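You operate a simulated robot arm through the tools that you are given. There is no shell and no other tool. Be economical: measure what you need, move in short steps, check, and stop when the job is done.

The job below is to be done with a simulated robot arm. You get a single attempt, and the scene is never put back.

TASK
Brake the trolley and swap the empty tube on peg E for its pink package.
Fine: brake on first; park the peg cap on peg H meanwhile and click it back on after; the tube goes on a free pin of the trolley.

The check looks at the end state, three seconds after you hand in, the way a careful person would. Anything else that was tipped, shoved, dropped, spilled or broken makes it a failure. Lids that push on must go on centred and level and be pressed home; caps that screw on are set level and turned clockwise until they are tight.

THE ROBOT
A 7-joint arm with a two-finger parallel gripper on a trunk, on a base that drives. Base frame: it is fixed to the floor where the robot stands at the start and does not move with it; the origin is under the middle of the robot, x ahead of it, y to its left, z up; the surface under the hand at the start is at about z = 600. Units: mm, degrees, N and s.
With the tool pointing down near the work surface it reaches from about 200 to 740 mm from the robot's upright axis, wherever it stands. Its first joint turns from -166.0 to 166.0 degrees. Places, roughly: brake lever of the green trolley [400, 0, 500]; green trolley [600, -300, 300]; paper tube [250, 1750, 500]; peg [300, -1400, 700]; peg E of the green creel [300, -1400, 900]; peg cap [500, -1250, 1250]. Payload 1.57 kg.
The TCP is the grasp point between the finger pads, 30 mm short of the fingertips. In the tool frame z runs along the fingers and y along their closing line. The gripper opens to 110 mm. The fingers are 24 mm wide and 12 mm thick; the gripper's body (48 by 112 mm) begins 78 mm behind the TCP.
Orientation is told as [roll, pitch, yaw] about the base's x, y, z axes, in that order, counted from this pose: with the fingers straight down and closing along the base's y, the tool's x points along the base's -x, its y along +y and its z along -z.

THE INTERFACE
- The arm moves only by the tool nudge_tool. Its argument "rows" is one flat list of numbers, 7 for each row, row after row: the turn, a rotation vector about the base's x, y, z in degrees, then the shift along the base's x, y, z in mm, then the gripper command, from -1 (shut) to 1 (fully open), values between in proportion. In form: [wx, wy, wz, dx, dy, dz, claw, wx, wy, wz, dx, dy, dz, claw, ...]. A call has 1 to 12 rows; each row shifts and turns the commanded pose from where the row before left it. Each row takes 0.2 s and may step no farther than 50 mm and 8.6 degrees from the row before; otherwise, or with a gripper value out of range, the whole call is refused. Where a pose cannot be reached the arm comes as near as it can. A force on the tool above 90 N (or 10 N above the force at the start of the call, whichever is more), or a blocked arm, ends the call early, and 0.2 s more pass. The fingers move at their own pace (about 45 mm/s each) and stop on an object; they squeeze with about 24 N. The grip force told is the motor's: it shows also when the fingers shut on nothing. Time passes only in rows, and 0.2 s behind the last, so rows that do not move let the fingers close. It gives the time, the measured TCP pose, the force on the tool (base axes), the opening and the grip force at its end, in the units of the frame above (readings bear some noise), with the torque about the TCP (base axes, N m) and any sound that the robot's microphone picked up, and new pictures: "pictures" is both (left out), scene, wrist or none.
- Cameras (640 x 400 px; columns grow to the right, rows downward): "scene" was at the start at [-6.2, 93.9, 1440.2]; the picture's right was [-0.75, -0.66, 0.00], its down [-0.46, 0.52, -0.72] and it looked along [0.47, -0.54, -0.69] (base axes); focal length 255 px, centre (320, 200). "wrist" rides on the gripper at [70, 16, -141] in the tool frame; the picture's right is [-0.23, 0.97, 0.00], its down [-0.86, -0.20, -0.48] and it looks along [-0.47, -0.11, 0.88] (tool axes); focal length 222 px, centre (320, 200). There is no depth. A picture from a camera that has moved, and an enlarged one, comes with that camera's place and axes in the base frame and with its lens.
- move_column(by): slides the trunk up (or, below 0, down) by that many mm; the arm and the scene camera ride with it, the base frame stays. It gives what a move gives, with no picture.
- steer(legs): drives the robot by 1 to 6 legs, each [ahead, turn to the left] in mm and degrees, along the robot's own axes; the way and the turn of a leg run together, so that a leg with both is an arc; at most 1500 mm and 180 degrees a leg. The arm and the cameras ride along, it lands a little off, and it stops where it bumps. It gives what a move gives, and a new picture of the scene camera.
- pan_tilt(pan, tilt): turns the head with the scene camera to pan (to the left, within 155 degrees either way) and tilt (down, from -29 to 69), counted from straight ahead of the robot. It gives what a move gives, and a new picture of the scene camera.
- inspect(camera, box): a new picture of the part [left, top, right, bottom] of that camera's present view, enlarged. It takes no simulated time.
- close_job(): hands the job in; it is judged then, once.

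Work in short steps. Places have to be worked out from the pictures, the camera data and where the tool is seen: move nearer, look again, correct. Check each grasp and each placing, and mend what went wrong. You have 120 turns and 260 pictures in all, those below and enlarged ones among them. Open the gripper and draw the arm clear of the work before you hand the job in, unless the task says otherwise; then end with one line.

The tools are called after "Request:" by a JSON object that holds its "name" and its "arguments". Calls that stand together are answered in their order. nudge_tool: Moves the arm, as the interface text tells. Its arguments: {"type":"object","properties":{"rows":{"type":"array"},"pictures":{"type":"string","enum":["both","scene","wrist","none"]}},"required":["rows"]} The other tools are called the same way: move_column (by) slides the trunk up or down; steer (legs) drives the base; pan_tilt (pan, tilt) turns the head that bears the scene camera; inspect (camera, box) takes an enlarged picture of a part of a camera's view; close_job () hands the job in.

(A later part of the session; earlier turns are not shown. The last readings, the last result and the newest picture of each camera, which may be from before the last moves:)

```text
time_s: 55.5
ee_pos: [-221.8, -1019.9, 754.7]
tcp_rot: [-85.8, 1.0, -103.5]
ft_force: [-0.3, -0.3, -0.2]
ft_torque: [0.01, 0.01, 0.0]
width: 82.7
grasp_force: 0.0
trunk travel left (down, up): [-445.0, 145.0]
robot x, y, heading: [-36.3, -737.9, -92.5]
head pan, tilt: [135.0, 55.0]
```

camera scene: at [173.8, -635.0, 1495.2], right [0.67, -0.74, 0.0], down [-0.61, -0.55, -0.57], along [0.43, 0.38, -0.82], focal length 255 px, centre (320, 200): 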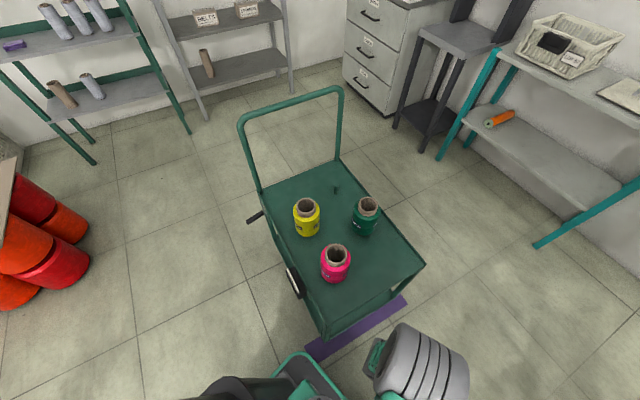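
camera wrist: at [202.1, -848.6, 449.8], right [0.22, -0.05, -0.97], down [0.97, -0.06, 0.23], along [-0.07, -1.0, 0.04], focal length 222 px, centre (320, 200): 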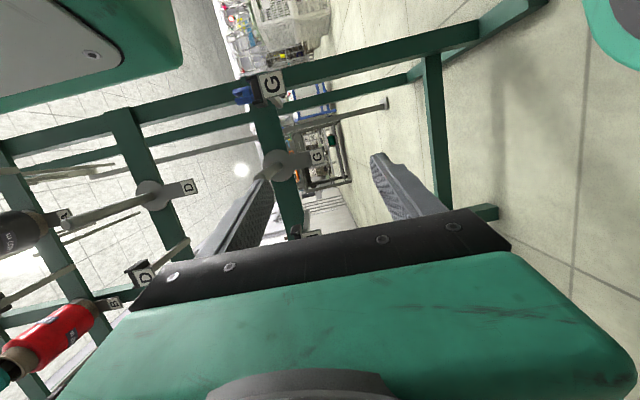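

The arm is swung clear. Now I drive a little forward, turn left, and enter the gap partway.

Request:
{"name": "steer", "arguments": {"legs": [[45, 0], [0, 79]]}}

Request:
{"name": "pan_tilt", "arguments": {"pan": 20, "tilt": 60}}

```text
time_s: 59.9
ee_pos: [209.5, -1009.8, 755.5]
tcp_rot: [-85.8, 1.1, -22.9]
ft_force: [0.0, 0.5, -0.3]
ft_torque: [0.01, -0.03, 0.0]
width: 82.6
grasp_force: 0.0
trunk travel left (down, up): [-445.0, 145.0]
robot x, y, heading: [-42.5, -778.9, -12.5]
head pan, tilt: [135.0, 55.0]
camera scene: at [-104.3, -556.4, 1495.2], right [0.84, 0.54, 0.0], down [0.44, -0.69, -0.57], along [-0.31, 0.48, -0.82], focal length 255 px, centre (320, 200)
```

scene: 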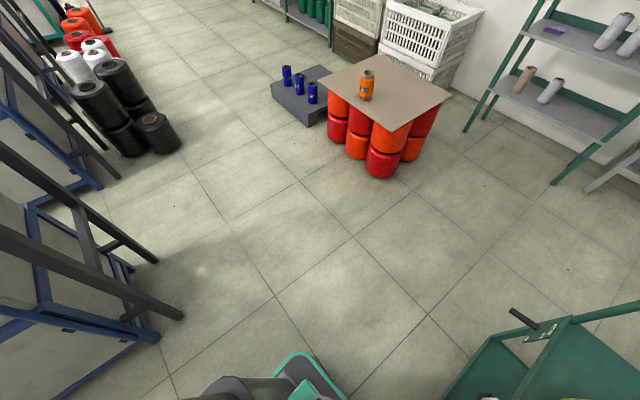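

```text
time_s: 61.8
ee_pos: [209.2, -1009.5, 755.6]
tcp_rot: [-85.8, 1.0, -22.9]
ft_force: [0.1, 0.2, -0.2]
ft_torque: [-0.01, 0.01, 0.0]
width: 82.5
grasp_force: 0.2
trunk travel left (down, up): [-445.0, 145.0]
robot x, y, heading: [-40.4, -784.0, -12.2]
head pan, tilt: [20.0, 60.0]
camera scene: at [0.7, -608.1, 1489.2], right [0.13, -0.99, 0.0], down [-0.86, -0.12, -0.5], along [0.5, 0.07, -0.87], focal length 255 px, centre (320, 200)
```

scene: 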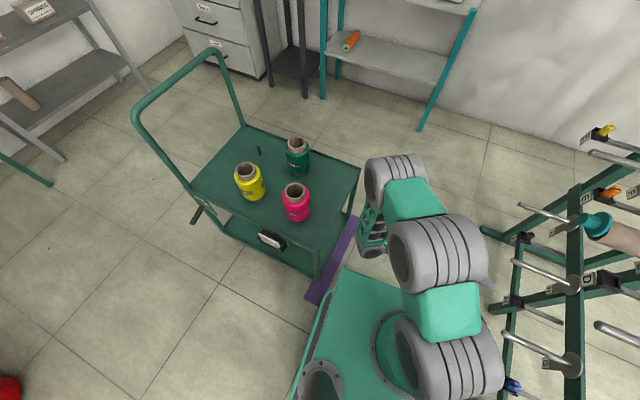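

The gap is clear. I drive 250 mm in, then straighten to be parallel with the creel.

Request:
{"name": "steer", "arguments": {"legs": [[250, 0], [0, -9]]}}

```text
time_s: 64.3
ee_pos: [413.6, -1100.4, 756.4]
tcp_rot: [-85.7, 1.0, -32.0]
ft_force: [0.3, -0.1, 0.0]
ft_torque: [0.0, -0.02, 0.03]
width: 82.4
grasp_force: 0.1
trunk travel left (down, up): [-445.0, 145.0]
robot x, y, heading: [204.3, -836.6, -21.5]
head pan, tilt: [20.0, 60.0]
camera scene: at [271.0, -670.1, 1489.2], right [-0.02, -1.0, 0.0], down [-0.87, 0.02, -0.5], along [0.5, -0.01, -0.87], focal length 255 px, centre (320, 200)
```

scene: 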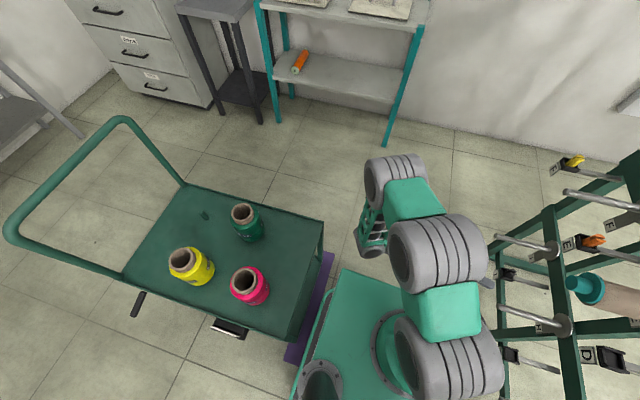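

Well placed. I raise the trunk by 130 so the hand comes to about peg E's height, and turn the head to peg E.

Request:
{"name": "move_column", "arguments": {"by": 130}}

Request:
{"name": "pan_tilt", "arguments": {"pan": -58, "tilt": 50}}

Request:
{"name": "nudge_tool", "arguments": {"rows": [0, 0, 0, 0, 0, 0, 0.5], "pictures": "wrist"}}

```text
time_s: 65.9
ee_pos: [413.6, -1100.7, 885.3]
tcp_rot: [-85.9, 1.0, -32.1]
ft_force: [-0.2, -0.1, 0.2]
ft_torque: [0.01, 0.02, 0.03]
width: 82.7
grasp_force: 0.1
trunk travel left (down, up): [-575.0, 15.0]
robot x, y, heading: [202.9, -835.2, -21.3]
head pan, tilt: [20.0, 60.0]
```

```text
time_s: 67.4
ee_pos: [414.3, -1099.1, 885.4]
tcp_rot: [-85.9, 1.0, -32.0]
ft_force: [0.1, 0.0, -0.1]
ft_torque: [-0.01, 0.02, -0.01]
width: 82.5
grasp_force: 0.0
trunk travel left (down, up): [-575.0, 15.0]
robot x, y, heading: [205.5, -835.6, -21.3]
head pan, tilt: [-58.0, 50.0]
camera scene: at [218.6, -744.1, 1631.8], right [-0.98, -0.18, 0.0], down [-0.14, 0.75, -0.64], along [0.12, -0.63, -0.77], focal length 255 px, centre (320, 200)
```

scene: 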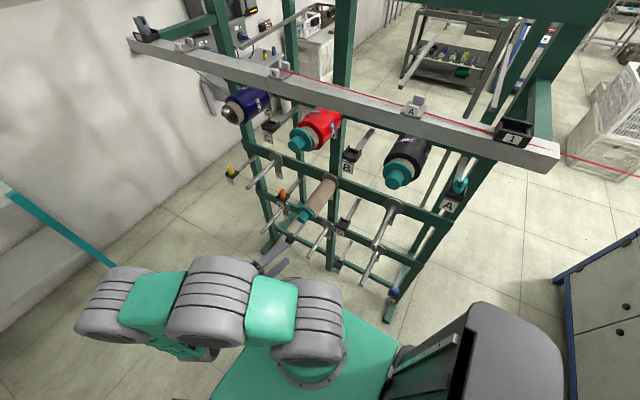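

```text
time_s: 67.8
ee_pos: [413.5, -1099.4, 885.3]
tcp_rot: [-85.8, 1.0, -32.0]
ft_force: [0.2, 1.1, 0.2]
ft_torque: [0.03, 0.02, 0.0]
width: 83.0
grasp_force: 0.0
trunk travel left (down, up): [-575.0, 15.0]
robot x, y, heading: [201.1, -838.1, -21.1]
head pan, tilt: [-58.0, 50.0]
camera wrist: at [430.8, -942.1, 880.1], right [0.22, -0.05, -0.97], down [0.97, -0.06, 0.22], along [-0.07, -1.0, 0.04], focal length 222 px, centre (320, 200)
```

wrist: 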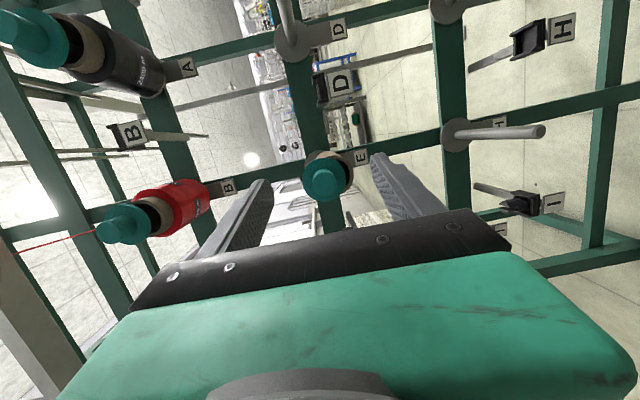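

I have a clear view down peg E. I zoom in to measure the pegs' direction from their vanishing point and the cap's place.

Request:
{"name": "inspect", "arguments": {"camera": "wrist", "box": [0, 0, 320, 260]}}

Request:
{"name": "inspect", "arguments": {"camera": "wrist", "box": [400, 0, 640, 230]}}

Request:
{"name": "inspect", "arguments": {"camera": "wrist", "box": [260, 110, 400, 220]}}

Request:
{"name": "inspect", "arguments": {"camera": "scene", "box": [210, 140, 430, 310]}}

```text
1.54 times, centred on (160, 130) of wrist
camera zoom: at [430.8, -942.1, 880.1], right [0.22, -0.05, -0.97], down [0.97, -0.06, 0.22], along [-0.07, -1.0, 0.04], focal length 342 px, centre (566, 308)
```

zoom: 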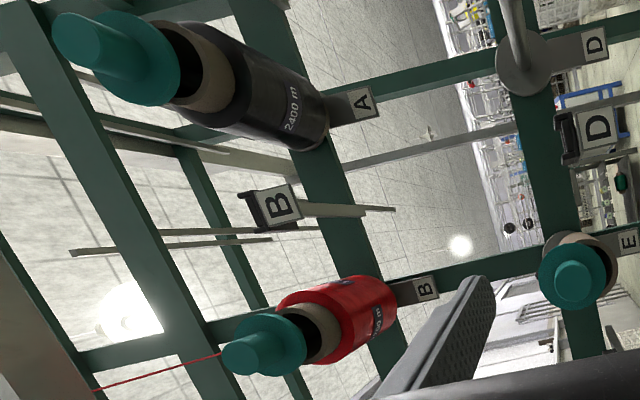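

```text
1.74 times, centred on (520, 115) of wrist
camera zoom: at [430.8, -942.1, 880.1], right [0.22, -0.05, -0.97], down [0.97, -0.06, 0.22], along [-0.07, -1.0, 0.04], focal length 386 px, centre (-28, 348)
```

zoom: 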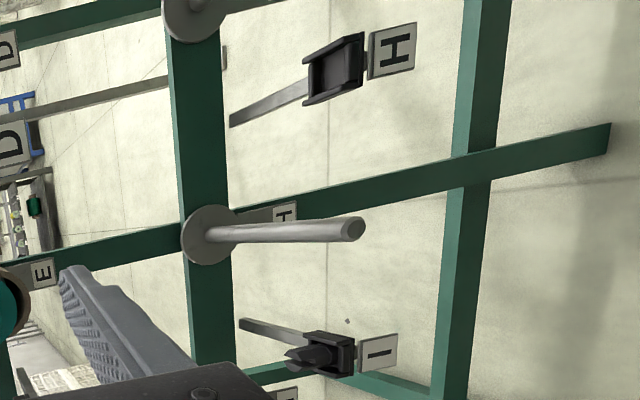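

```text
3.64 times, centred on (330, 165) of wrist
camera zoom: at [430.8, -942.1, 880.1], right [0.22, -0.05, -0.97], down [0.97, -0.06, 0.22], along [-0.07, -1.0, 0.04], focal length 808 px, centre (284, 327)
```

zoom: 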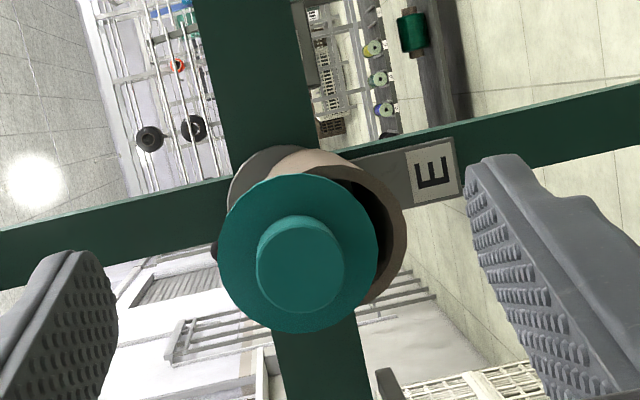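

```text
2.35 times, centred on (320, 225) of scene
camera zoom: at [218.6, -744.1, 1631.8], right [-0.98, -0.18, 0.0], down [-0.14, 0.75, -0.64], along [0.12, -0.63, -0.77], focal length 599 px, centre (320, 141)
```

zoom: 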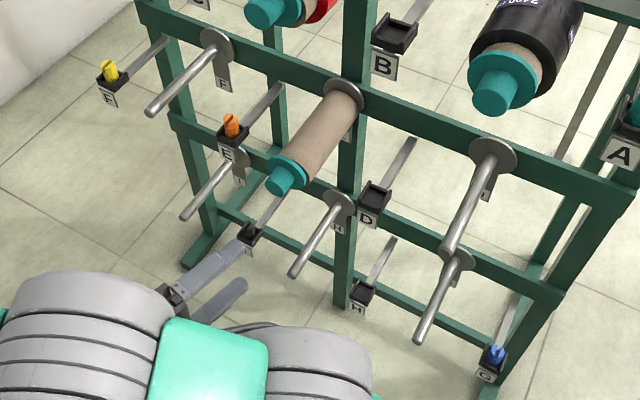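

Measured: the pegs run inward along about (−.315, −.948, −.05). The cap's knob front is near [385, −1269, 880], knob about 36 mm across and 27 mm long, with a flange of about 66 mm. I align the fingers to the peg and go to 60 mm in front.

Request:
{"name": "nudge_tool", "arguments": {"rows": [0.4, -0.2, 6.7, -5, -20, 0, 0.4, 0.4, -0.2, 6.7, -5, -20, 0, 0.4, 0, 0, 0, 0, -35, -1, 0.4, 0, 0, 0, 0, -38, -1, 0.4, 0, 0, 0, 0, 0, 0, 0.4], "pictures": "both"}}

```text
time_s: 69.0
ee_pos: [403.7, -1212.0, 883.7]
tcp_rot: [-84.9, 1.1, -18.5]
ft_force: [-0.2, -0.3, 0.2]
ft_torque: [0.01, -0.02, 0.0]
width: 76.9
grasp_force: 0.1
trunk travel left (down, up): [-575.0, 15.0]
robot x, y, heading: [203.0, -834.7, -21.6]
head pan, tilt: [-58.0, 50.0]
camera scene: at [218.5, -744.4, 1631.8], right [-0.98, -0.18, 0.0], down [-0.14, 0.75, -0.64], along [0.12, -0.63, -0.77], focal length 255 px, centre (320, 200)
camera wrist: at [383.8, -1055.4, 880.3], right [0.23, 0.02, -0.97], down [0.96, 0.16, 0.23], along [0.16, -0.99, 0.02], focal length 222 px, centre (320, 200)
```

scene: 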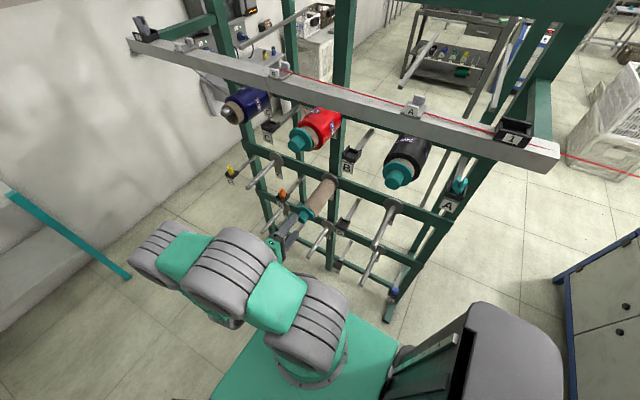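
wrist: 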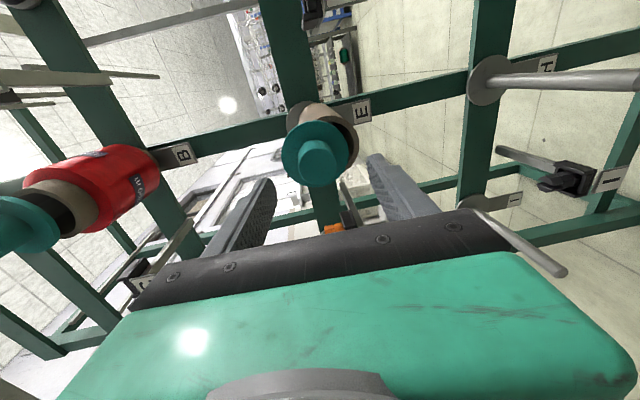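

Alignment is good; only about 2.4° of pitch is left over. The knob lies on the finger axis 60–85 mm ahead of the TCP. I advance 40 mm and look closer.

Request:
{"name": "nudge_tool", "arguments": {"rows": [-2.3, 0.76, 0, -6.4, -19, -1, 0.4, 0, 0, 0, -6.4, -19, -1, 0.4, 0, 0, 0, 0, 0, 0, 0.4], "pictures": "wrist"}}

Request:
{"name": "inspect", "arguments": {"camera": "wrist", "box": [240, 90, 440, 240]}}

Request:
{"name": "inspect", "arguments": {"camera": "scene", "box": [250, 160, 350, 270]}}

```text
time_s: 69.8
ee_pos: [396.2, -1206.8, 881.9]
tcp_rot: [-86.3, 0.9, -18.9]
ft_force: [0.0, 0.1, 0.0]
ft_torque: [-0.03, 0.01, -0.01]
width: 77.0
grasp_force: 0.1
out of reach, approached as far as the arm can: row 1, 2
trunk travel left (down, up): [-575.0, 15.0]
robot x, y, heading: [203.7, -833.8, -21.4]
head pan, tilt: [-58.0, 50.0]
camera wrist: at [376.7, -1049.7, 875.7], right [0.22, -0.01, -0.98], down [0.96, 0.16, 0.21], along [0.16, -0.99, 0.04], focal length 222 px, centre (320, 200)
```

wrist: 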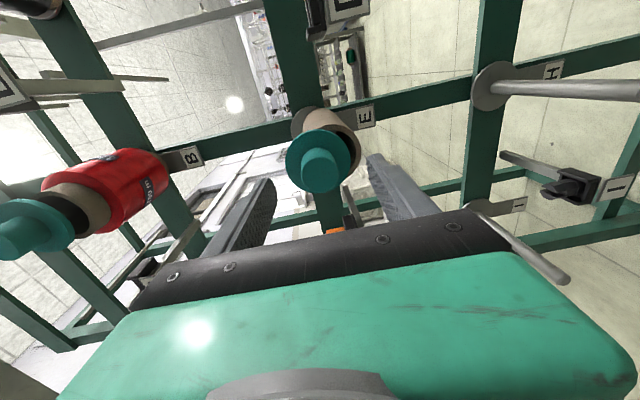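

```text
2.67 times, centred on (340, 165) of wrist
camera zoom: at [376.7, -1049.7, 875.7], right [0.22, -0.01, -0.98], down [0.96, 0.16, 0.21], along [0.16, -0.99, 0.04], focal length 592 px, centre (267, 293)
```

zoom: 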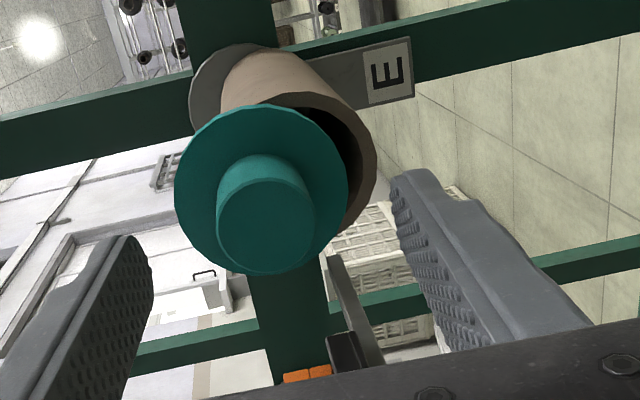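

```text
3.64 times, centred on (300, 215) of scene
camera zoom: at [218.7, -744.1, 1631.8], right [-0.98, -0.18, 0.0], down [-0.14, 0.75, -0.64], along [0.12, -0.63, -0.77], focal length 926 px, centre (393, 146)
```

zoom: 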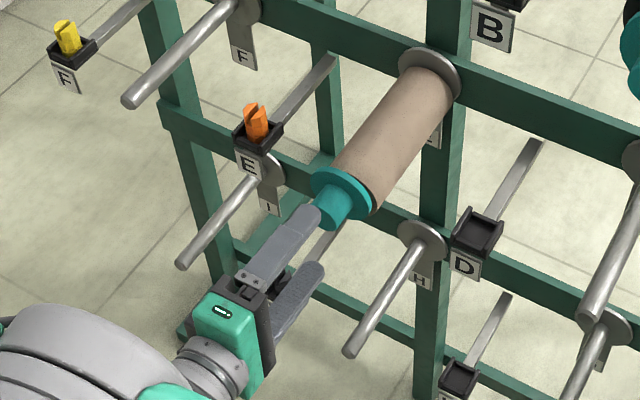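

The extra pitch hit a joint limit. The remaining 1.4° tilt is harmless, so I only advance now, giving back a bit of pitch.

Request:
{"name": "nudge_tool", "arguments": {"rows": [1.2, -0.4, 0, -2, -12, 0, 0.4, 0, 0, 0, -4.5, -14, -0.5, 0.4, 0, 0, 0, -4.5, -14, -0.5, 0.4, 0, 0, 0, 0, 0, 0, 0.4], "pictures": "wrist"}}

```text
time_s: 70.8
ee_pos: [390.6, -1214.2, 880.5]
tcp_rot: [-85.6, 1.0, -18.7]
ft_force: [-0.4, 1.4, 0.4]
ft_torque: [0.0, -0.02, 0.04]
width: 77.1
grasp_force: 0.1
out of reach, approached as far as the arm can: row 1, 2, 3
trunk travel left (down, up): [-575.0, 15.0]
robot x, y, heading: [203.9, -835.2, -21.4]
head pan, tilt: [-58.0, 50.0]
camera wrist: at [370.7, -1057.0, 876.5], right [0.22, 0.0, -0.97], down [0.96, 0.16, 0.22], along [0.16, -0.99, 0.03], focal length 222 px, centre (320, 200)
```

wrist: 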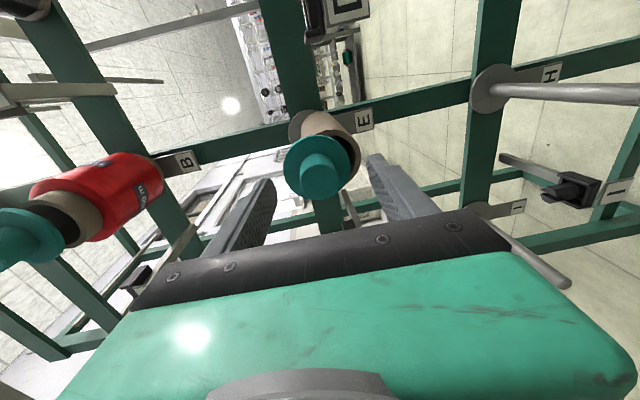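

I think the natural roll for this sideways reach, with a steep forearm, is camera side up. I back off 100 mm and roll another −90° about the finger axis.

Request:
{"name": "nudge_tool", "arguments": {"rows": [0, 0, 0, 14, 45, 2, 0.4, 0, 0, 0, 14, 45, 2, 0.4, 2.7, 7.7, 0.5, 0, 0, 0, 0.4, 2.7, 7.7, 0.5, 0, 0, 0, 0.4, 2.7, 7.7, 0.5, 0, 0, 0, 0.4, 2.7, 7.7, 0.5, 0, 0, 0, 0.4, 2.7, 7.7, 0.5, 0, 0, 0, 0.4, 0, 0, 0, 0, 0, 0, 0.4], "pictures": "scene"}}

```text
time_s: 72.6
ee_pos: [419.9, -1124.8, 884.9]
tcp_rot: [-84.3, 41.8, -15.2]
ft_force: [0.4, 0.4, 0.3]
ft_torque: [-0.01, 0.0, 0.02]
width: 76.8
grasp_force: 0.1
trunk travel left (down, up): [-575.0, 15.0]
robot x, y, heading: [204.2, -834.2, -21.3]
head pan, tilt: [-58.0, 50.0]
camera scene: at [218.5, -744.1, 1631.8], right [-0.98, -0.18, 0.0], down [-0.14, 0.75, -0.64], along [0.12, -0.63, -0.77], focal length 255 px, centre (320, 200)
```

scene: 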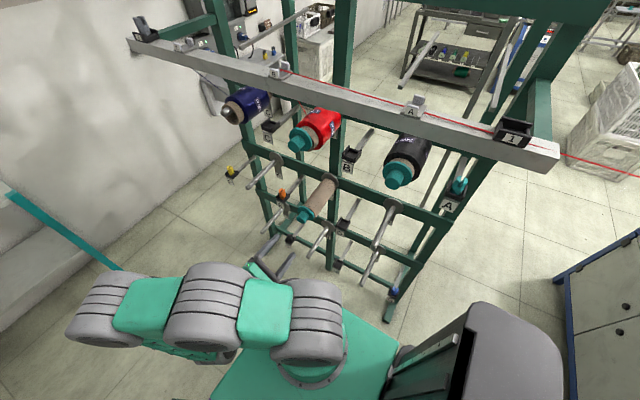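

No limit hit on the way. I finish the roll.

Request:
{"name": "nudge_tool", "arguments": {"rows": [2.7, 7.7, 0.5, 0, 0, 0, 0.4, 2.7, 7.7, 0.5, 0, 0, 0, 0.4, 2.7, 7.7, 0.5, 0, 0, 0, 0.4, 2.7, 7.7, 0.5, 0, 0, 0, 0.4, 2.7, 7.7, 0.5, 0, 0, 0, 0.4, 2.4, 6.8, 0.4, 0, 0, 0, 0.4, 0, 0, 0, 0, 0, 0, 0.4], "pictures": "both"}}

```text
time_s: 74.2
ee_pos: [420.0, -1125.2, 883.8]
tcp_rot: [1.5, 85.9, 71.7]
ft_force: [0.3, -0.5, -0.3]
ft_torque: [-0.02, -0.02, 0.0]
width: 76.9
grasp_force: 0.1
trunk travel left (down, up): [-575.0, 15.0]
robot x, y, heading: [205.4, -832.5, -21.3]
head pan, tilt: [-58.0, 50.0]
camera scene: at [218.6, -744.1, 1631.8], right [-0.98, -0.18, 0.0], down [-0.14, 0.75, -0.64], along [0.12, -0.63, -0.77], focal length 255 px, centre (320, 200)
camera wrist: at [451.2, -991.3, 963.7], right [-0.91, 0.35, -0.22], down [0.37, 0.44, -0.82], along [-0.18, -0.83, -0.53], focal length 222 px, centre (320, 200)
```

scene: 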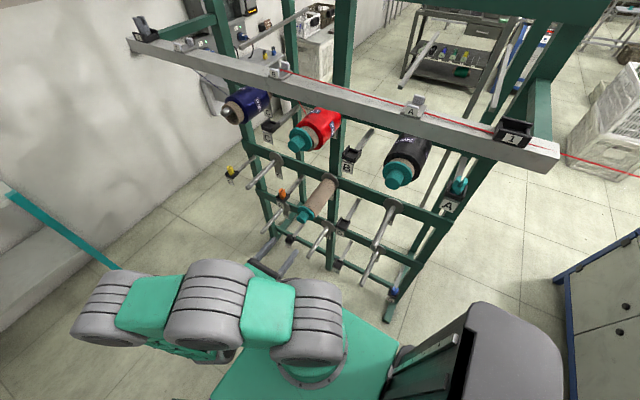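
wrist: 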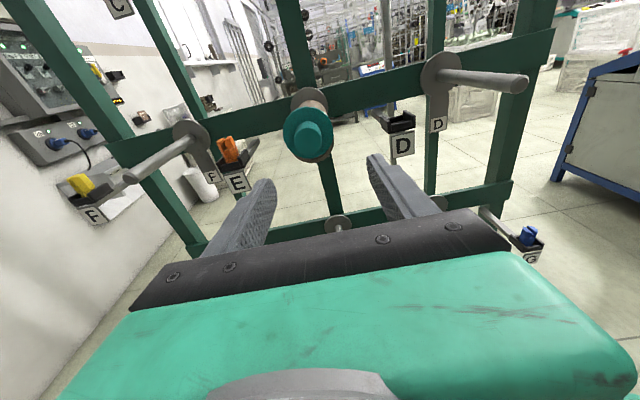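

The view is now upright and the pose is comfortable. The knob is about 11 mm to the left of the finger axis and about 8 mm above it. I correct this and advance to 60 mm in front of it.

Request:
{"name": "nudge_tool", "arguments": {"rows": [-1.2, 0.4, 1.2, -4, -29, 1, 0.4, 0, 0, 0, -8, -30, 0, 0.4, 0, 0, 0, -8, -30, 0, 0.4, 0, 0, 0, 0, 0, 0, 0.4], "pictures": "wrist"}}

Request:
{"name": "inspect", "arguments": {"camera": "wrist", "box": [220, 80, 420, 230]}}

Request:
{"name": "inspect", "arguments": {"camera": "scene", "box": [230, 160, 350, 280]}}

```text
time_s: 75.2
ee_pos: [401.3, -1202.9, 885.1]
tcp_rot: [1.5, 86.9, 72.9]
ft_force: [-0.1, 0.3, 0.2]
ft_torque: [0.01, 0.0, 0.04]
width: 77.0
grasp_force: 0.1
out of reach, approached as far as the arm can: row 3
trunk travel left (down, up): [-575.0, 15.0]
robot x, y, heading: [203.2, -838.1, -21.3]
head pan, tilt: [-58.0, 50.0]
camera wrist: at [431.2, -1066.1, 961.2], right [-0.92, 0.32, -0.23], down [0.36, 0.43, -0.83], along [-0.17, -0.84, -0.51], focal length 222 px, centre (320, 200)
```

wrist: 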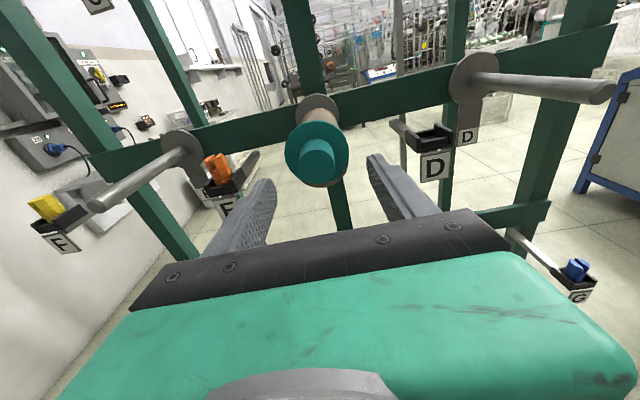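

```text
2.67 times, centred on (320, 155) of wrist
camera zoom: at [431.2, -1066.1, 961.2], right [-0.92, 0.32, -0.23], down [0.36, 0.43, -0.83], along [-0.17, -0.84, -0.51], focal length 592 px, centre (320, 320)
```

zoom: 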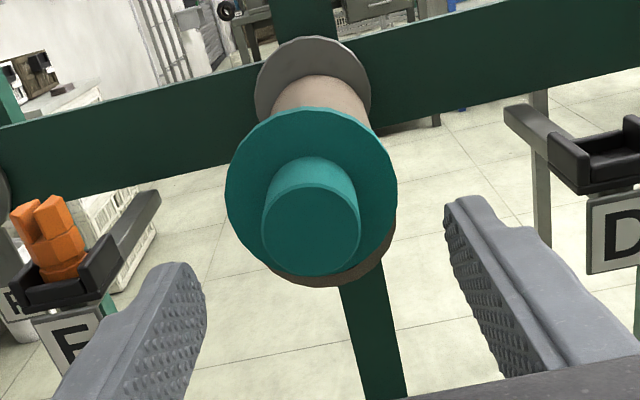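

```text
3.33 times, centred on (290, 220) of scene
camera zoom: at [218.3, -744.3, 1631.8], right [-0.98, -0.18, 0.0], down [-0.14, 0.75, -0.64], along [0.12, -0.63, -0.77], focal length 849 px, centre (420, 133)
```

zoom: 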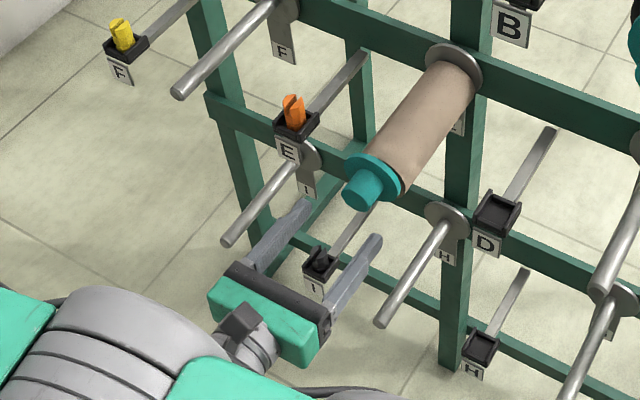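

The forward limit is at the same place regardless of roll. I'll test whether the trunk being too high is the cause: raise the hand relative to the trunk by 120 mm and then lower the trunk by 120.

Request:
{"name": "nudge_tool", "arguments": {"rows": [0, 0, 0, 4, 12, 40, 0.4, 0, 0, 0, 4, 12, 40, 0.4, 0, 0, 0, 0, 0, 40, 0.4, 0, 0, 0, 0, 0, 0, 0.4], "pictures": "none"}}

Request:
{"name": "move_column", "arguments": {"by": -120}}

Request:
{"name": "nudge_tool", "arguments": {"rows": [0, 0, 0, -5, -15, 0, 0.4, 0, 0, 0, -5, -15, 0, 0.4, 0, 0, 0, 0, 0, 0, 0.4], "pictures": "scene"}}

```text
time_s: 76.2
ee_pos: [410.1, -1175.7, 1007.8]
tcp_rot: [0.5, 87.1, 71.8]
ft_force: [-0.6, 0.3, 0.4]
ft_torque: [-0.03, 0.04, 0.01]
width: 77.2
grasp_force: 0.1
trunk travel left (down, up): [-575.0, 15.0]
robot x, y, heading: [202.6, -836.1, -21.2]
head pan, tilt: [-58.0, 50.0]
```

```text
time_s: 77.7
ee_pos: [410.0, -1177.1, 886.5]
tcp_rot: [-0.1, 87.1, 71.4]
ft_force: [-1.0, 0.6, 0.3]
ft_torque: [0.0, 0.01, -0.04]
width: 77.1
grasp_force: 0.0
trunk travel left (down, up): [-455.0, 135.0]
robot x, y, heading: [203.5, -833.8, -21.1]
head pan, tilt: [-58.0, 50.0]
```

```text
time_s: 78.5
ee_pos: [394.5, -1193.5, 890.2]
tcp_rot: [0.2, 86.8, 71.6]
ft_force: [-0.4, -0.2, 0.0]
ft_torque: [0.01, 0.03, -0.04]
width: 76.9
grasp_force: 0.1
out of reach, approached as far as the arm can: row 1, 2
trunk travel left (down, up): [-455.0, 135.0]
robot x, y, heading: [202.3, -833.4, -21.3]
head pan, tilt: [-58.0, 50.0]
camera scene: at [218.5, -744.2, 1511.8], right [-0.98, -0.18, 0.0], down [-0.14, 0.75, -0.64], along [0.12, -0.63, -0.77], focal length 255 px, centre (320, 200)
```

scene: 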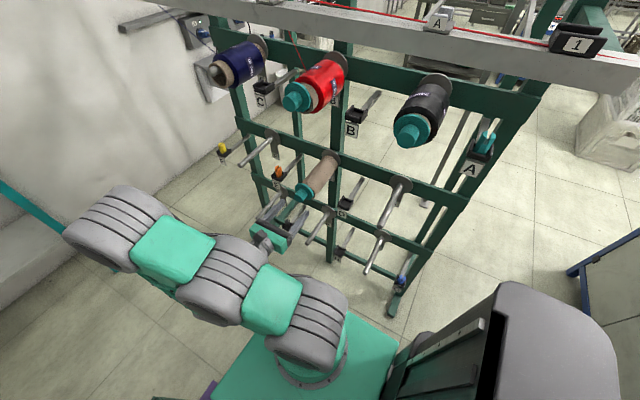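

Comparing all the limiting poses, each has a lateral offset of about 310 mm from the robot axis. So standing about 100 mm further along should free the reach. I back the hand off 45 mm and drive 100 mm ahead.

Request:
{"name": "nudge_tool", "arguments": {"rows": [0, 0, 0, 14, 42, 2, 0.4, 0, 0, 0, 0, 0, 0, 0.4], "pictures": "none"}}

Request:
{"name": "steer", "arguments": {"legs": [[100, 0]]}}

```text
time_s: 79.1
ee_pos: [409.5, -1150.1, 890.5]
tcp_rot: [-0.5, 87.1, 70.8]
ft_force: [-1.2, 0.8, 0.6]
ft_torque: [-0.02, 0.02, 0.01]
width: 77.1
grasp_force: 0.0
trunk travel left (down, up): [-455.0, 135.0]
robot x, y, heading: [203.5, -836.8, -21.5]
head pan, tilt: [-58.0, 50.0]
```

```text
time_s: 80.2
ee_pos: [503.9, -1187.3, 890.6]
tcp_rot: [0.0, 87.1, 71.5]
ft_force: [0.1, 0.1, 0.2]
ft_torque: [-0.06, -0.01, 0.02]
width: 76.9
grasp_force: 0.0
trunk travel left (down, up): [-455.0, 135.0]
robot x, y, heading: [297.2, -874.6, -21.4]
head pan, tilt: [-58.0, 50.0]
camera scene: at [312.5, -781.0, 1511.8], right [-0.98, -0.18, 0.0], down [-0.14, 0.75, -0.64], along [0.12, -0.63, -0.77], focal length 255 px, centre (320, 200)
```

scene: 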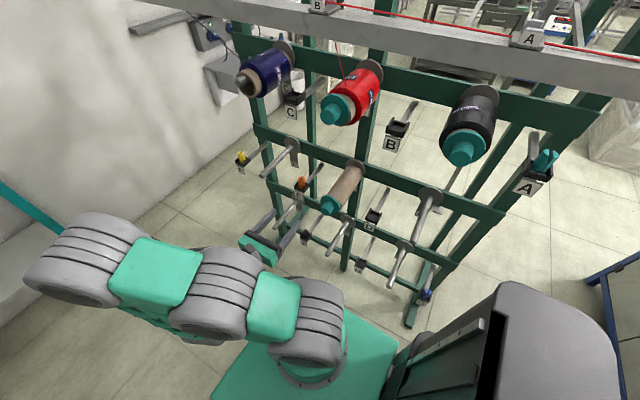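

Now I shift the hand back in front of the cap.

Request:
{"name": "nudge_tool", "arguments": {"rows": [0, 0, 0, -35, 8, 0, 0.4, 0, 0, 0, -35, 0, 0, 0.4, 0, 0, 0, -33, 0, -2, 0.4, 0, 0, 0, 0, -17, 0, 0.4, 0, 0, 0, 0, -17, 0, 0.4, 0, 0, 0, 0, 0, 0, 0.4], "pictures": "wrist"}}

Request:
{"name": "inspect", "arguments": {"camera": "wrist", "box": [220, 80, 420, 230]}}

Request:
{"name": "inspect", "arguments": {"camera": "scene", "box": [230, 140, 430, 300]}}

```text
time_s: 81.6
ee_pos: [406.1, -1213.3, 887.1]
tcp_rot: [-17.9, 86.6, 53.5]
ft_force: [-1.3, 0.8, -0.2]
ft_torque: [0.01, 0.0, 0.01]
width: 76.9
grasp_force: 0.3
trunk travel left (down, up): [-455.0, 135.0]
robot x, y, heading: [299.7, -870.7, -21.2]
head pan, tilt: [-58.0, 50.0]
camera wrist: at [432.4, -1076.9, 963.9], right [-0.91, 0.32, -0.24], down [0.37, 0.43, -0.82], along [-0.16, -0.84, -0.51], focal length 222 px, centre (320, 200)
```

wrist: 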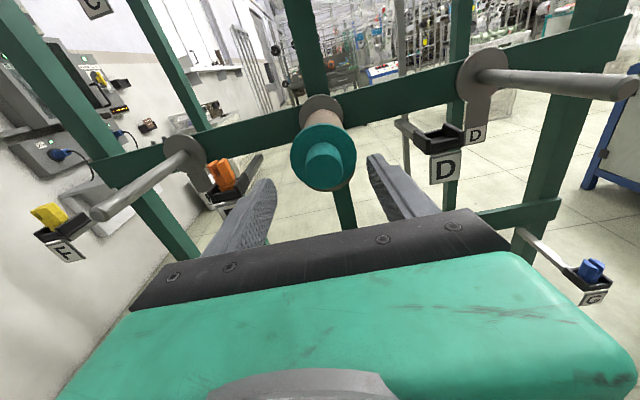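

```text
2.67 times, centred on (320, 155) of wrist
camera zoom: at [432.4, -1076.9, 963.9], right [-0.91, 0.32, -0.24], down [0.37, 0.43, -0.82], along [-0.16, -0.84, -0.51], focal length 592 px, centre (320, 320)
```

zoom: 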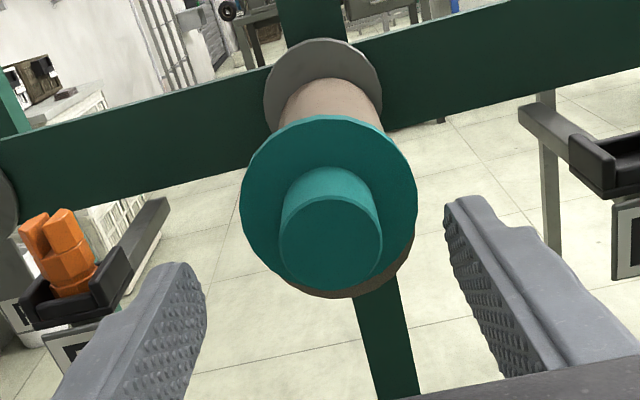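

```text
2.50 times, centred on (330, 220) of scene
camera zoom: at [312.5, -781.2, 1511.8], right [-0.98, -0.18, 0.0], down [-0.14, 0.75, -0.64], along [0.12, -0.63, -0.77], focal length 637 px, centre (295, 150)
```

zoom: 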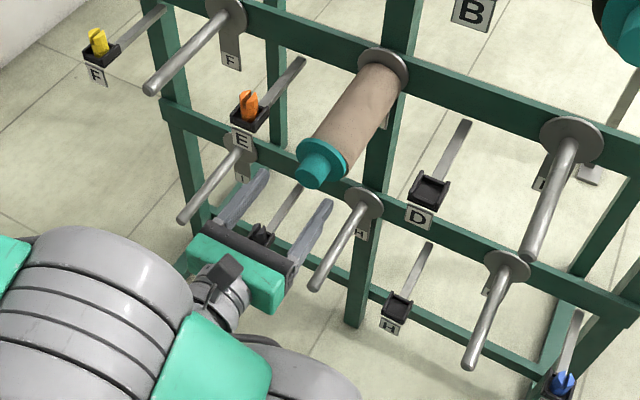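

This pose is well within reach and aligned. The knob front triangulates to [383, −1273, 873] from both cameras, so it is 67 mm ahead and about 11 mm below the finger axis. I level the pitch slightly, drop 13 mm and advance 53 mm around the knob.

Request:
{"name": "nudge_tool", "arguments": {"rows": [-1.9, 0.6, 0, 0, 0, -13, 0.4, 0, 0, 0, -6, -18, 0, 0.4, 0, 0, 0, -6, -18, 0, 0.4, 0, 0, 0, -5, -14, 0, 0.4, 0, 0, 0, 0, 0, 0, 0.4], "pictures": "wrist"}}

Request:
{"name": "inspect", "arguments": {"camera": "wrist", "box": [220, 100, 420, 250]}}

Request:
{"name": "inspect", "arguments": {"camera": "scene", "box": [270, 170, 390, 270]}}

```text
time_s: 82.8
ee_pos: [406.4, -1222.8, 889.4]
tcp_rot: [-68.4, 85.5, 2.8]
ft_force: [-0.1, 0.0, 0.2]
ft_torque: [-0.02, 0.01, 0.01]
width: 77.2
grasp_force: 0.0
out of reach, approached as far as the arm can: row 2, 3, 4
trunk travel left (down, up): [-455.0, 135.0]
robot x, y, heading: [298.2, -872.4, -21.7]
head pan, tilt: [-58.0, 50.0]
camera wrist: at [431.9, -1084.2, 961.3], right [-0.9, 0.31, -0.3], down [0.41, 0.39, -0.82], along [-0.14, -0.86, -0.48], focal length 222 px, centre (320, 200)
```

wrist: 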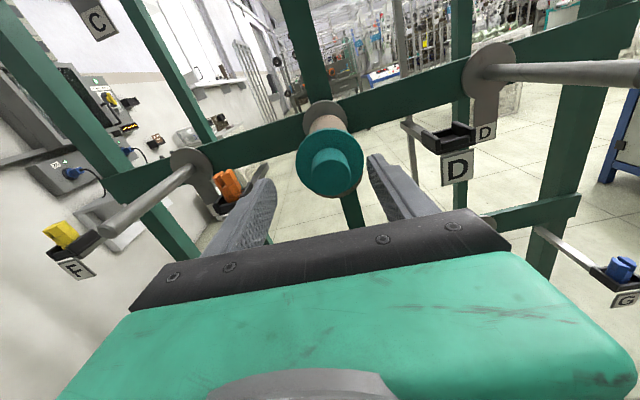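

```text
2.67 times, centred on (320, 175) of wrist
camera zoom: at [431.9, -1084.2, 961.3], right [-0.9, 0.31, -0.3], down [0.41, 0.39, -0.82], along [-0.14, -0.86, -0.48], focal length 592 px, centre (320, 267)
```

zoom: 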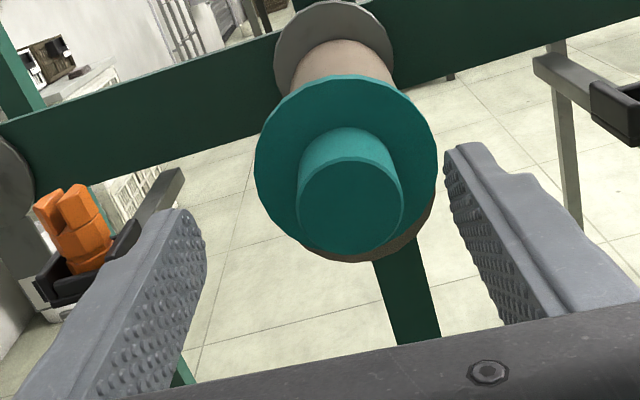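

```text
4.00 times, centred on (330, 220) of scene
camera zoom: at [312.5, -781.0, 1511.8], right [-0.98, -0.18, 0.0], down [-0.14, 0.75, -0.64], along [0.12, -0.63, -0.77], focal length 1019 px, centre (280, 120)
```

zoom: 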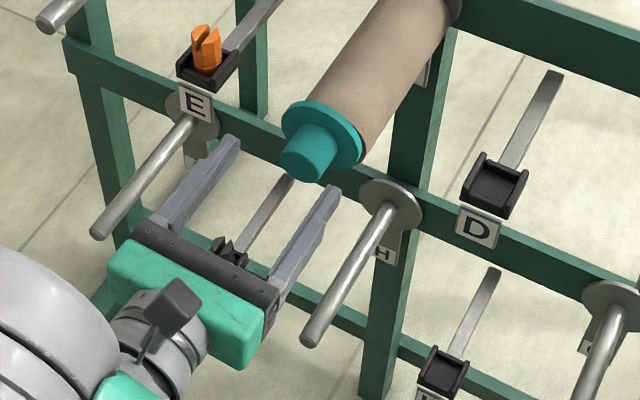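

This folded posture can't go further. My analysis: the wrist wants the arm stretched out with a roughly level forearm, i.e. the robot further back laterally and the trunk lower. I back off from the peg and drive back 360 mm.

Request:
{"name": "nudge_tool", "arguments": {"rows": [0, 0, 0, 10, 45, 0, 0.4, 0, 0, 0, 10, 40, 0, 0.4, 0, 0, 0, 0, 0, 0, 0.4], "pictures": "none"}}

Request:
{"name": "steer", "arguments": {"legs": [[-360, 0]]}}

Request:
{"name": "nudge_tool", "arguments": {"rows": [-2.6, -7.8, 0, 0, 0, 0, 0.4, -2.6, -7.8, 0, 0, 0, 0, 0.4, -2.6, -7.8, 0, 0, 0, 0, 0.4, -2.6, -7.8, 0, 0, 0, 0, 0.4, -2.6, -7.8, 0, 0, 0, 0, 0.4, -2.6, -7.8, 0, 0, 0, 0, 0.4, -2.6, -7.8, 0, 0, 0, 0, 0.4, -2.6, -7.8, 0, 0, 0, 0, 0.4, -2.6, -7.8, 0, 0, 0, 0, 0.4, -2.6, -7.8, 0, 0, 0, 0, 0.4, -2.6, -7.8, 0, 0, 0, 0, 0.4, 0, 0, 0, 0, 0, 0, 0.4], "pictures": "scene"}}

```text
time_s: 83.3
ee_pos: [428.8, -1175.1, 874.0]
tcp_rot: [-66.0, 81.7, 3.2]
ft_force: [-77.3, -192.3, -76.0]
ft_torque: [-14.78, 1.7, 10.84]
width: 76.9
grasp_force: 0.1
trunk travel left (down, up): [-455.0, 135.0]
robot x, y, heading: [297.2, -874.3, -21.0]
head pan, tilt: [-58.0, 50.0]
stopped in row 2: the force on the tool passed its limit at 385 N (the readings are from after the stop); the commanded pose is now the measured one
```

```text
time_s: 85.7
ee_pos: [92.5, -1042.0, 877.7]
tcp_rot: [-69.7, 82.1, -0.2]
ft_force: [-70.2, -191.1, -9.4]
ft_torque: [-5.99, 1.71, 9.81]
width: 76.8
grasp_force: 0.0
trunk travel left (down, up): [-455.0, 135.0]
robot x, y, heading: [-40.9, -741.9, -21.0]
head pan, tilt: [-58.0, 50.0]
camera scene: at [-24.7, -650.5, 1511.8], right [-0.98, -0.19, 0.0], down [-0.15, 0.75, -0.64], along [0.12, -0.63, -0.77], focal length 255 px, centre (320, 200)
```

scene: 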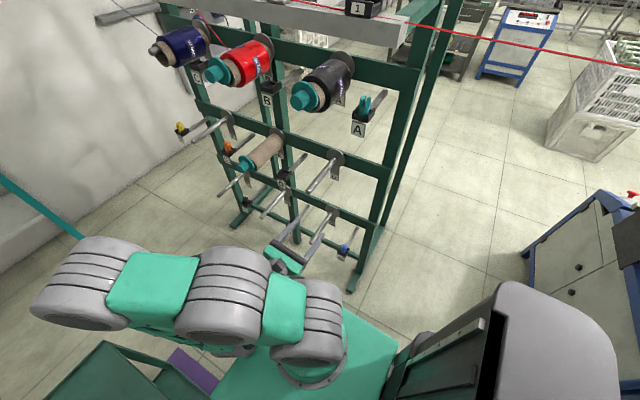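

```text
time_s: 87.0
ee_pos: [98.5, -1041.5, 882.2]
tcp_rot: [-86.2, 35.6, -16.1]
ft_force: [-16.6, -67.0, -41.8]
ft_torque: [-7.45, 0.2, 2.67]
width: 77.2
grasp_force: 0.0
trunk travel left (down, up): [-455.0, 135.0]
robot x, y, heading: [-37.9, -743.1, -21.1]
head pan, tilt: [-58.0, 50.0]
stopped in row 6: the force on the tool passed its limit at 222 N (the readings are from after the stop); the commanded pose is now the measured one
camera scene: at [-24.7, -650.5, 1511.8], right [-0.98, -0.19, 0.0], down [-0.15, 0.75, -0.64], along [0.12, -0.63, -0.77], focal length 255 px, centre (320, 200)
```

scene: 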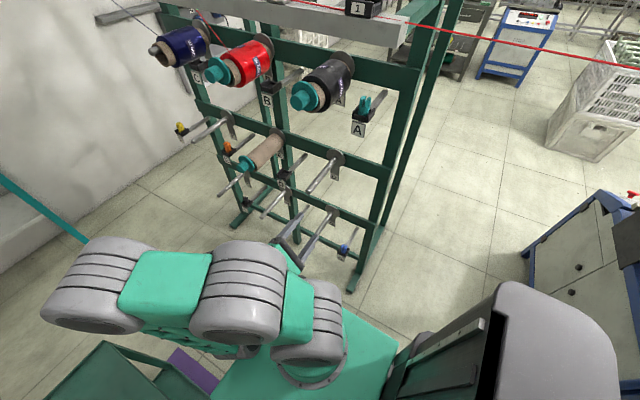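

The hand was pressed against the robot's own arm (the force persisted through the drive), so nothing outside was touched. I move the hand away from the robot to free it.

Request:
{"name": "nudge_tool", "arguments": {"rows": [0, 0, 0, 0, -15, 0, 0.4, 0, 0, 0, 5, -15, 0, 0.4, 0, 0, 0, 10, -10, 0, 0.4, 0, 0, 0, 0, 0, 0, 0.4], "pictures": "none"}}

```text
time_s: 88.0
ee_pos: [112.6, -1083.0, 883.3]
tcp_rot: [-86.4, 35.8, -16.1]
ft_force: [-0.3, -0.2, -0.3]
ft_torque: [-0.01, -0.01, 0.05]
width: 77.0
grasp_force: 0.1
trunk travel left (down, up): [-455.0, 135.0]
robot x, y, heading: [-38.6, -741.7, -20.9]
head pan, tilt: [-58.0, 50.0]
```

Free again. I finish the roll while moving the hand outward to the left, then pitch the fingers down.

Request:
{"name": "nudge_tool", "arguments": {"rows": [-2.6, -7.8, 0, 25, -5, 0, 0.4, -2.6, -7.8, 0, 30, 0, 0, 0.4, -2.6, -7.8, 0, 30, 0, 0, 0.4, -2.6, -7.8, 0, 30, 5, 0, 0.4, 7.6, -2.95, 0, 35, 5, 0, 0.4, 7.6, -2.95, 0, 40, 5, 0, 0.4, 7.6, -2.95, 0, 40, 5, 0, 0.4, 7.6, -2.95, 0, 40, 5, 0, 0.4, 7.6, -2.95, 0, 40, 10, 0, 0.4, 7.6, -2.95, 0, 40, 10, 0, 0.4, 0, 0, 0, 0, 0, 0, 0.4], "pictures": "scene"}}

```text
time_s: 90.4
ee_pos: [426.1, -1038.8, 855.0]
tcp_rot: [-38.8, -1.6, -16.0]
ft_force: [-0.2, 0.7, -0.8]
ft_torque: [-0.02, 0.01, 0.01]
width: 77.0
grasp_force: 0.1
out of reach, approached as far as the arm can: row 3, 4
trunk travel left (down, up): [-455.0, 135.0]
robot x, y, heading: [-39.7, -742.1, -21.0]
head pan, tilt: [-58.0, 50.0]
camera scene: at [-24.7, -650.6, 1511.8], right [-0.98, -0.19, 0.0], down [-0.15, 0.75, -0.64], along [0.12, -0.63, -0.77], focal length 255 px, centre (320, 200)
```

scene: 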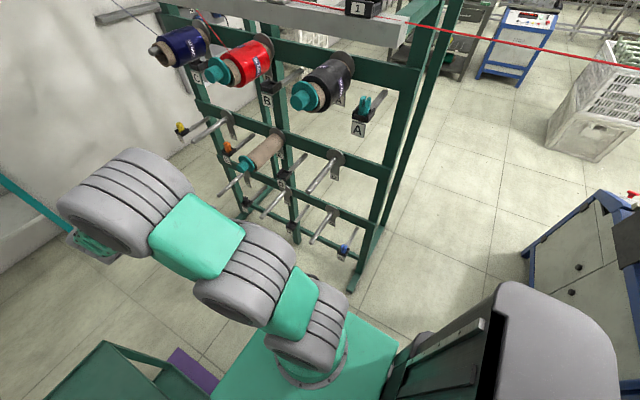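

The arm is stretching out properly now. I finish pitching down while raising the hand relative to the trunk.

Request:
{"name": "nudge_tool", "arguments": {"rows": [7.4, -2.6, 0, 17, 32, 13, 0.4, 7.4, -2.6, 0, 17, 32, 13, 0.4, 7.4, -2.6, 0, 17, 32, 13, 0.4, 7.4, -2.6, 0, 17, 32, 13, 0.4, 7.4, -2.6, 0, 17, 32, 15, 0.4, 0, 0, 0, 0, 0, 0, 0.4], "pictures": "none"}}

Request:
{"name": "move_column", "arguments": {"by": -300}}

Request:
{"name": "pan_tilt", "arguments": {"pan": -20, "tilt": 45}}

```text
time_s: 91.8
ee_pos: [513.1, -877.0, 922.6]
tcp_rot: [0.4, -3.2, -17.6]
ft_force: [0.0, 0.5, 0.2]
ft_torque: [-0.06, 0.03, -0.01]
width: 76.9
grasp_force: 0.0
trunk travel left (down, up): [-455.0, 135.0]
robot x, y, heading: [-39.3, -742.4, -21.0]
head pan, tilt: [-58.0, 50.0]
```

```text
time_s: 94.8
ee_pos: [512.4, -878.4, 623.1]
tcp_rot: [0.3, -3.4, -17.7]
ft_force: [-0.3, 0.6, -0.3]
ft_torque: [-0.02, 0.0, 0.02]
width: 77.1
grasp_force: 0.0
trunk travel left (down, up): [-155.0, 435.0]
robot x, y, heading: [-40.4, -739.7, -21.1]
head pan, tilt: [-58.0, 50.0]
```

```text
time_s: 95.8
ee_pos: [512.4, -878.1, 623.2]
tcp_rot: [0.2, -3.4, -17.7]
ft_force: [0.5, 0.0, -0.3]
ft_torque: [-0.03, -0.04, 0.0]
width: 77.0
grasp_force: 0.1
trunk travel left (down, up): [-155.0, 435.0]
robot x, y, heading: [-41.3, -743.4, -20.8]
head pan, tilt: [-20.0, 45.0]
camera scene: at [21.9, -628.3, 1218.7], right [-0.66, -0.75, 0.0], down [-0.53, 0.46, -0.71], along [0.53, -0.46, -0.71], focal length 255 px, centre (320, 200)
```

scene: 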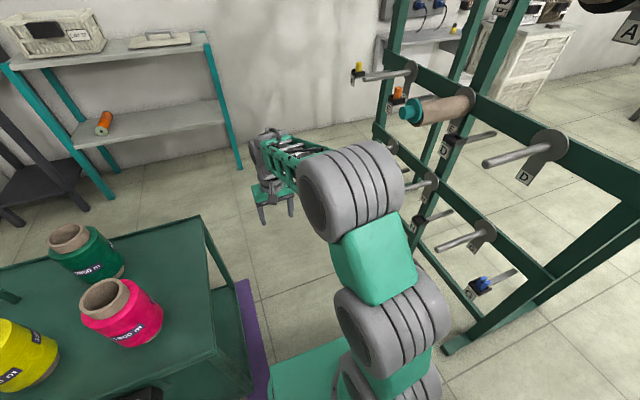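

The arm is stretched with a level forearm. I swing the fingers up toward the creel about the wrist.

Request:
{"name": "nudge_tool", "arguments": {"rows": [-7.77, 2.6, 0, -12.2, -36.5, 2.8, 0.4, -7.77, 2.6, 0, -12, -35.7, 8.2, 0.4, -7.77, 2.6, 0, -11.5, -34.3, 13.5, 0.4, -7.77, 2.6, 0, -10.7, -32.1, 18.5, 0.4, -7.77, 2.6, 0, -9.8, -29.3, 23.2, 0.4, -7.77, 2.6, 0, -8.6, -25.8, 27.4, 0.4, 0, 0, 0, 0, 0, 0, 0.4], "pictures": "scene"}}

```text
time_s: 97.5
ee_pos: [447.7, -1072.7, 717.3]
tcp_rot: [-49.0, -1.6, -15.4]
ft_force: [0.3, 0.1, 0.2]
ft_torque: [0.0, -0.02, 0.01]
width: 76.7
grasp_force: 0.1
trunk travel left (down, up): [-155.0, 435.0]
robot x, y, heading: [-39.5, -742.6, -21.1]
head pan, tilt: [-20.0, 45.0]
camera scene: at [22.0, -628.3, 1218.7], right [-0.66, -0.75, 0.0], down [-0.53, 0.46, -0.71], along [0.53, -0.46, -0.71], focal length 255 px, centre (320, 200)
```

scene: 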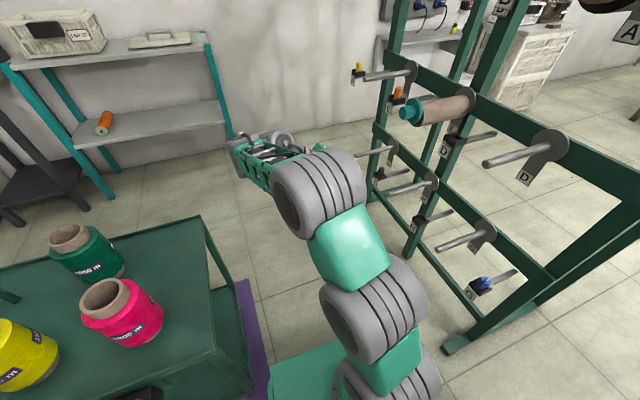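

All in reach this time. I continue the swing to horizontal.

Request:
{"name": "nudge_tool", "arguments": {"rows": [-7.77, 2.6, 0, -7.3, -21.9, 30.9, 0.4, -7.77, 2.6, 0, -5.8, -17.4, 33.9, 0.4, -7.77, 2.6, 0, -4.2, -12.7, 36.2, 0.4, -7.77, 2.6, 0, -2.6, -7.7, 37.7, 0.4, -7, 2.3, 0, -0.8, -2.5, 30, 0.4, 0, 0, 0, 0, 0, 0, 0.4], "pictures": "both"}}

```text
time_s: 98.8
ee_pos: [374.4, -1131.9, 752.0]
tcp_rot: [-75.5, -0.2, -14.5]
ft_force: [0.4, -0.5, -0.6]
ft_torque: [-0.02, -0.02, 0.01]
width: 76.9
grasp_force: 0.0
out of reach, approached as far as the arm can: row 2, 3, 4, 5
trunk travel left (down, up): [-155.0, 435.0]
robot x, y, heading: [-39.3, -740.9, -20.9]
head pan, tilt: [-20.0, 45.0]
camera scene: at [21.9, -628.3, 1218.7], right [-0.66, -0.75, 0.0], down [-0.53, 0.46, -0.71], along [0.53, -0.46, -0.71], focal length 255 px, centre (320, 200)
camera wrist: at [343.0, -978.2, 770.2], right [0.28, 0.18, -0.94], down [0.93, 0.18, 0.32], along [0.23, -0.97, -0.11], focal length 222 px, centre (320, 200)
```

scene: 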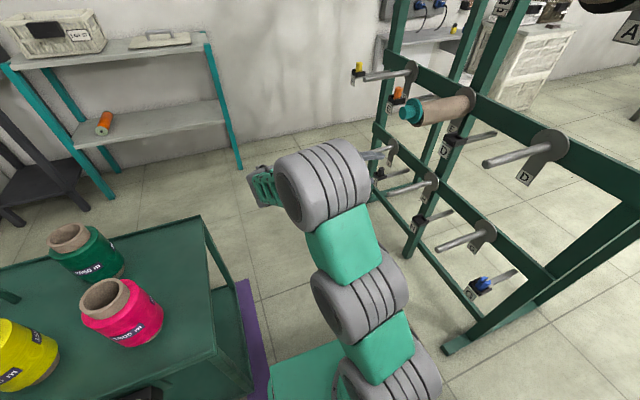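
wrist: 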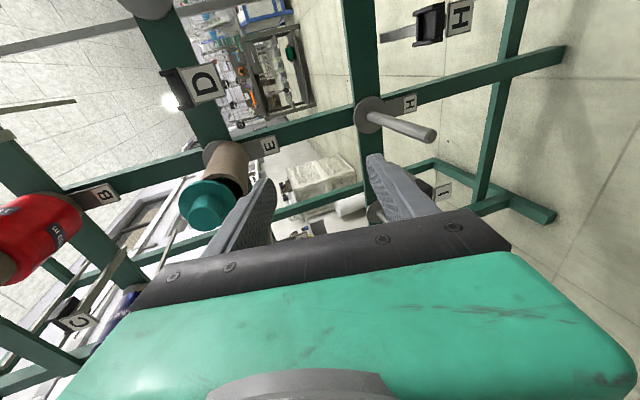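

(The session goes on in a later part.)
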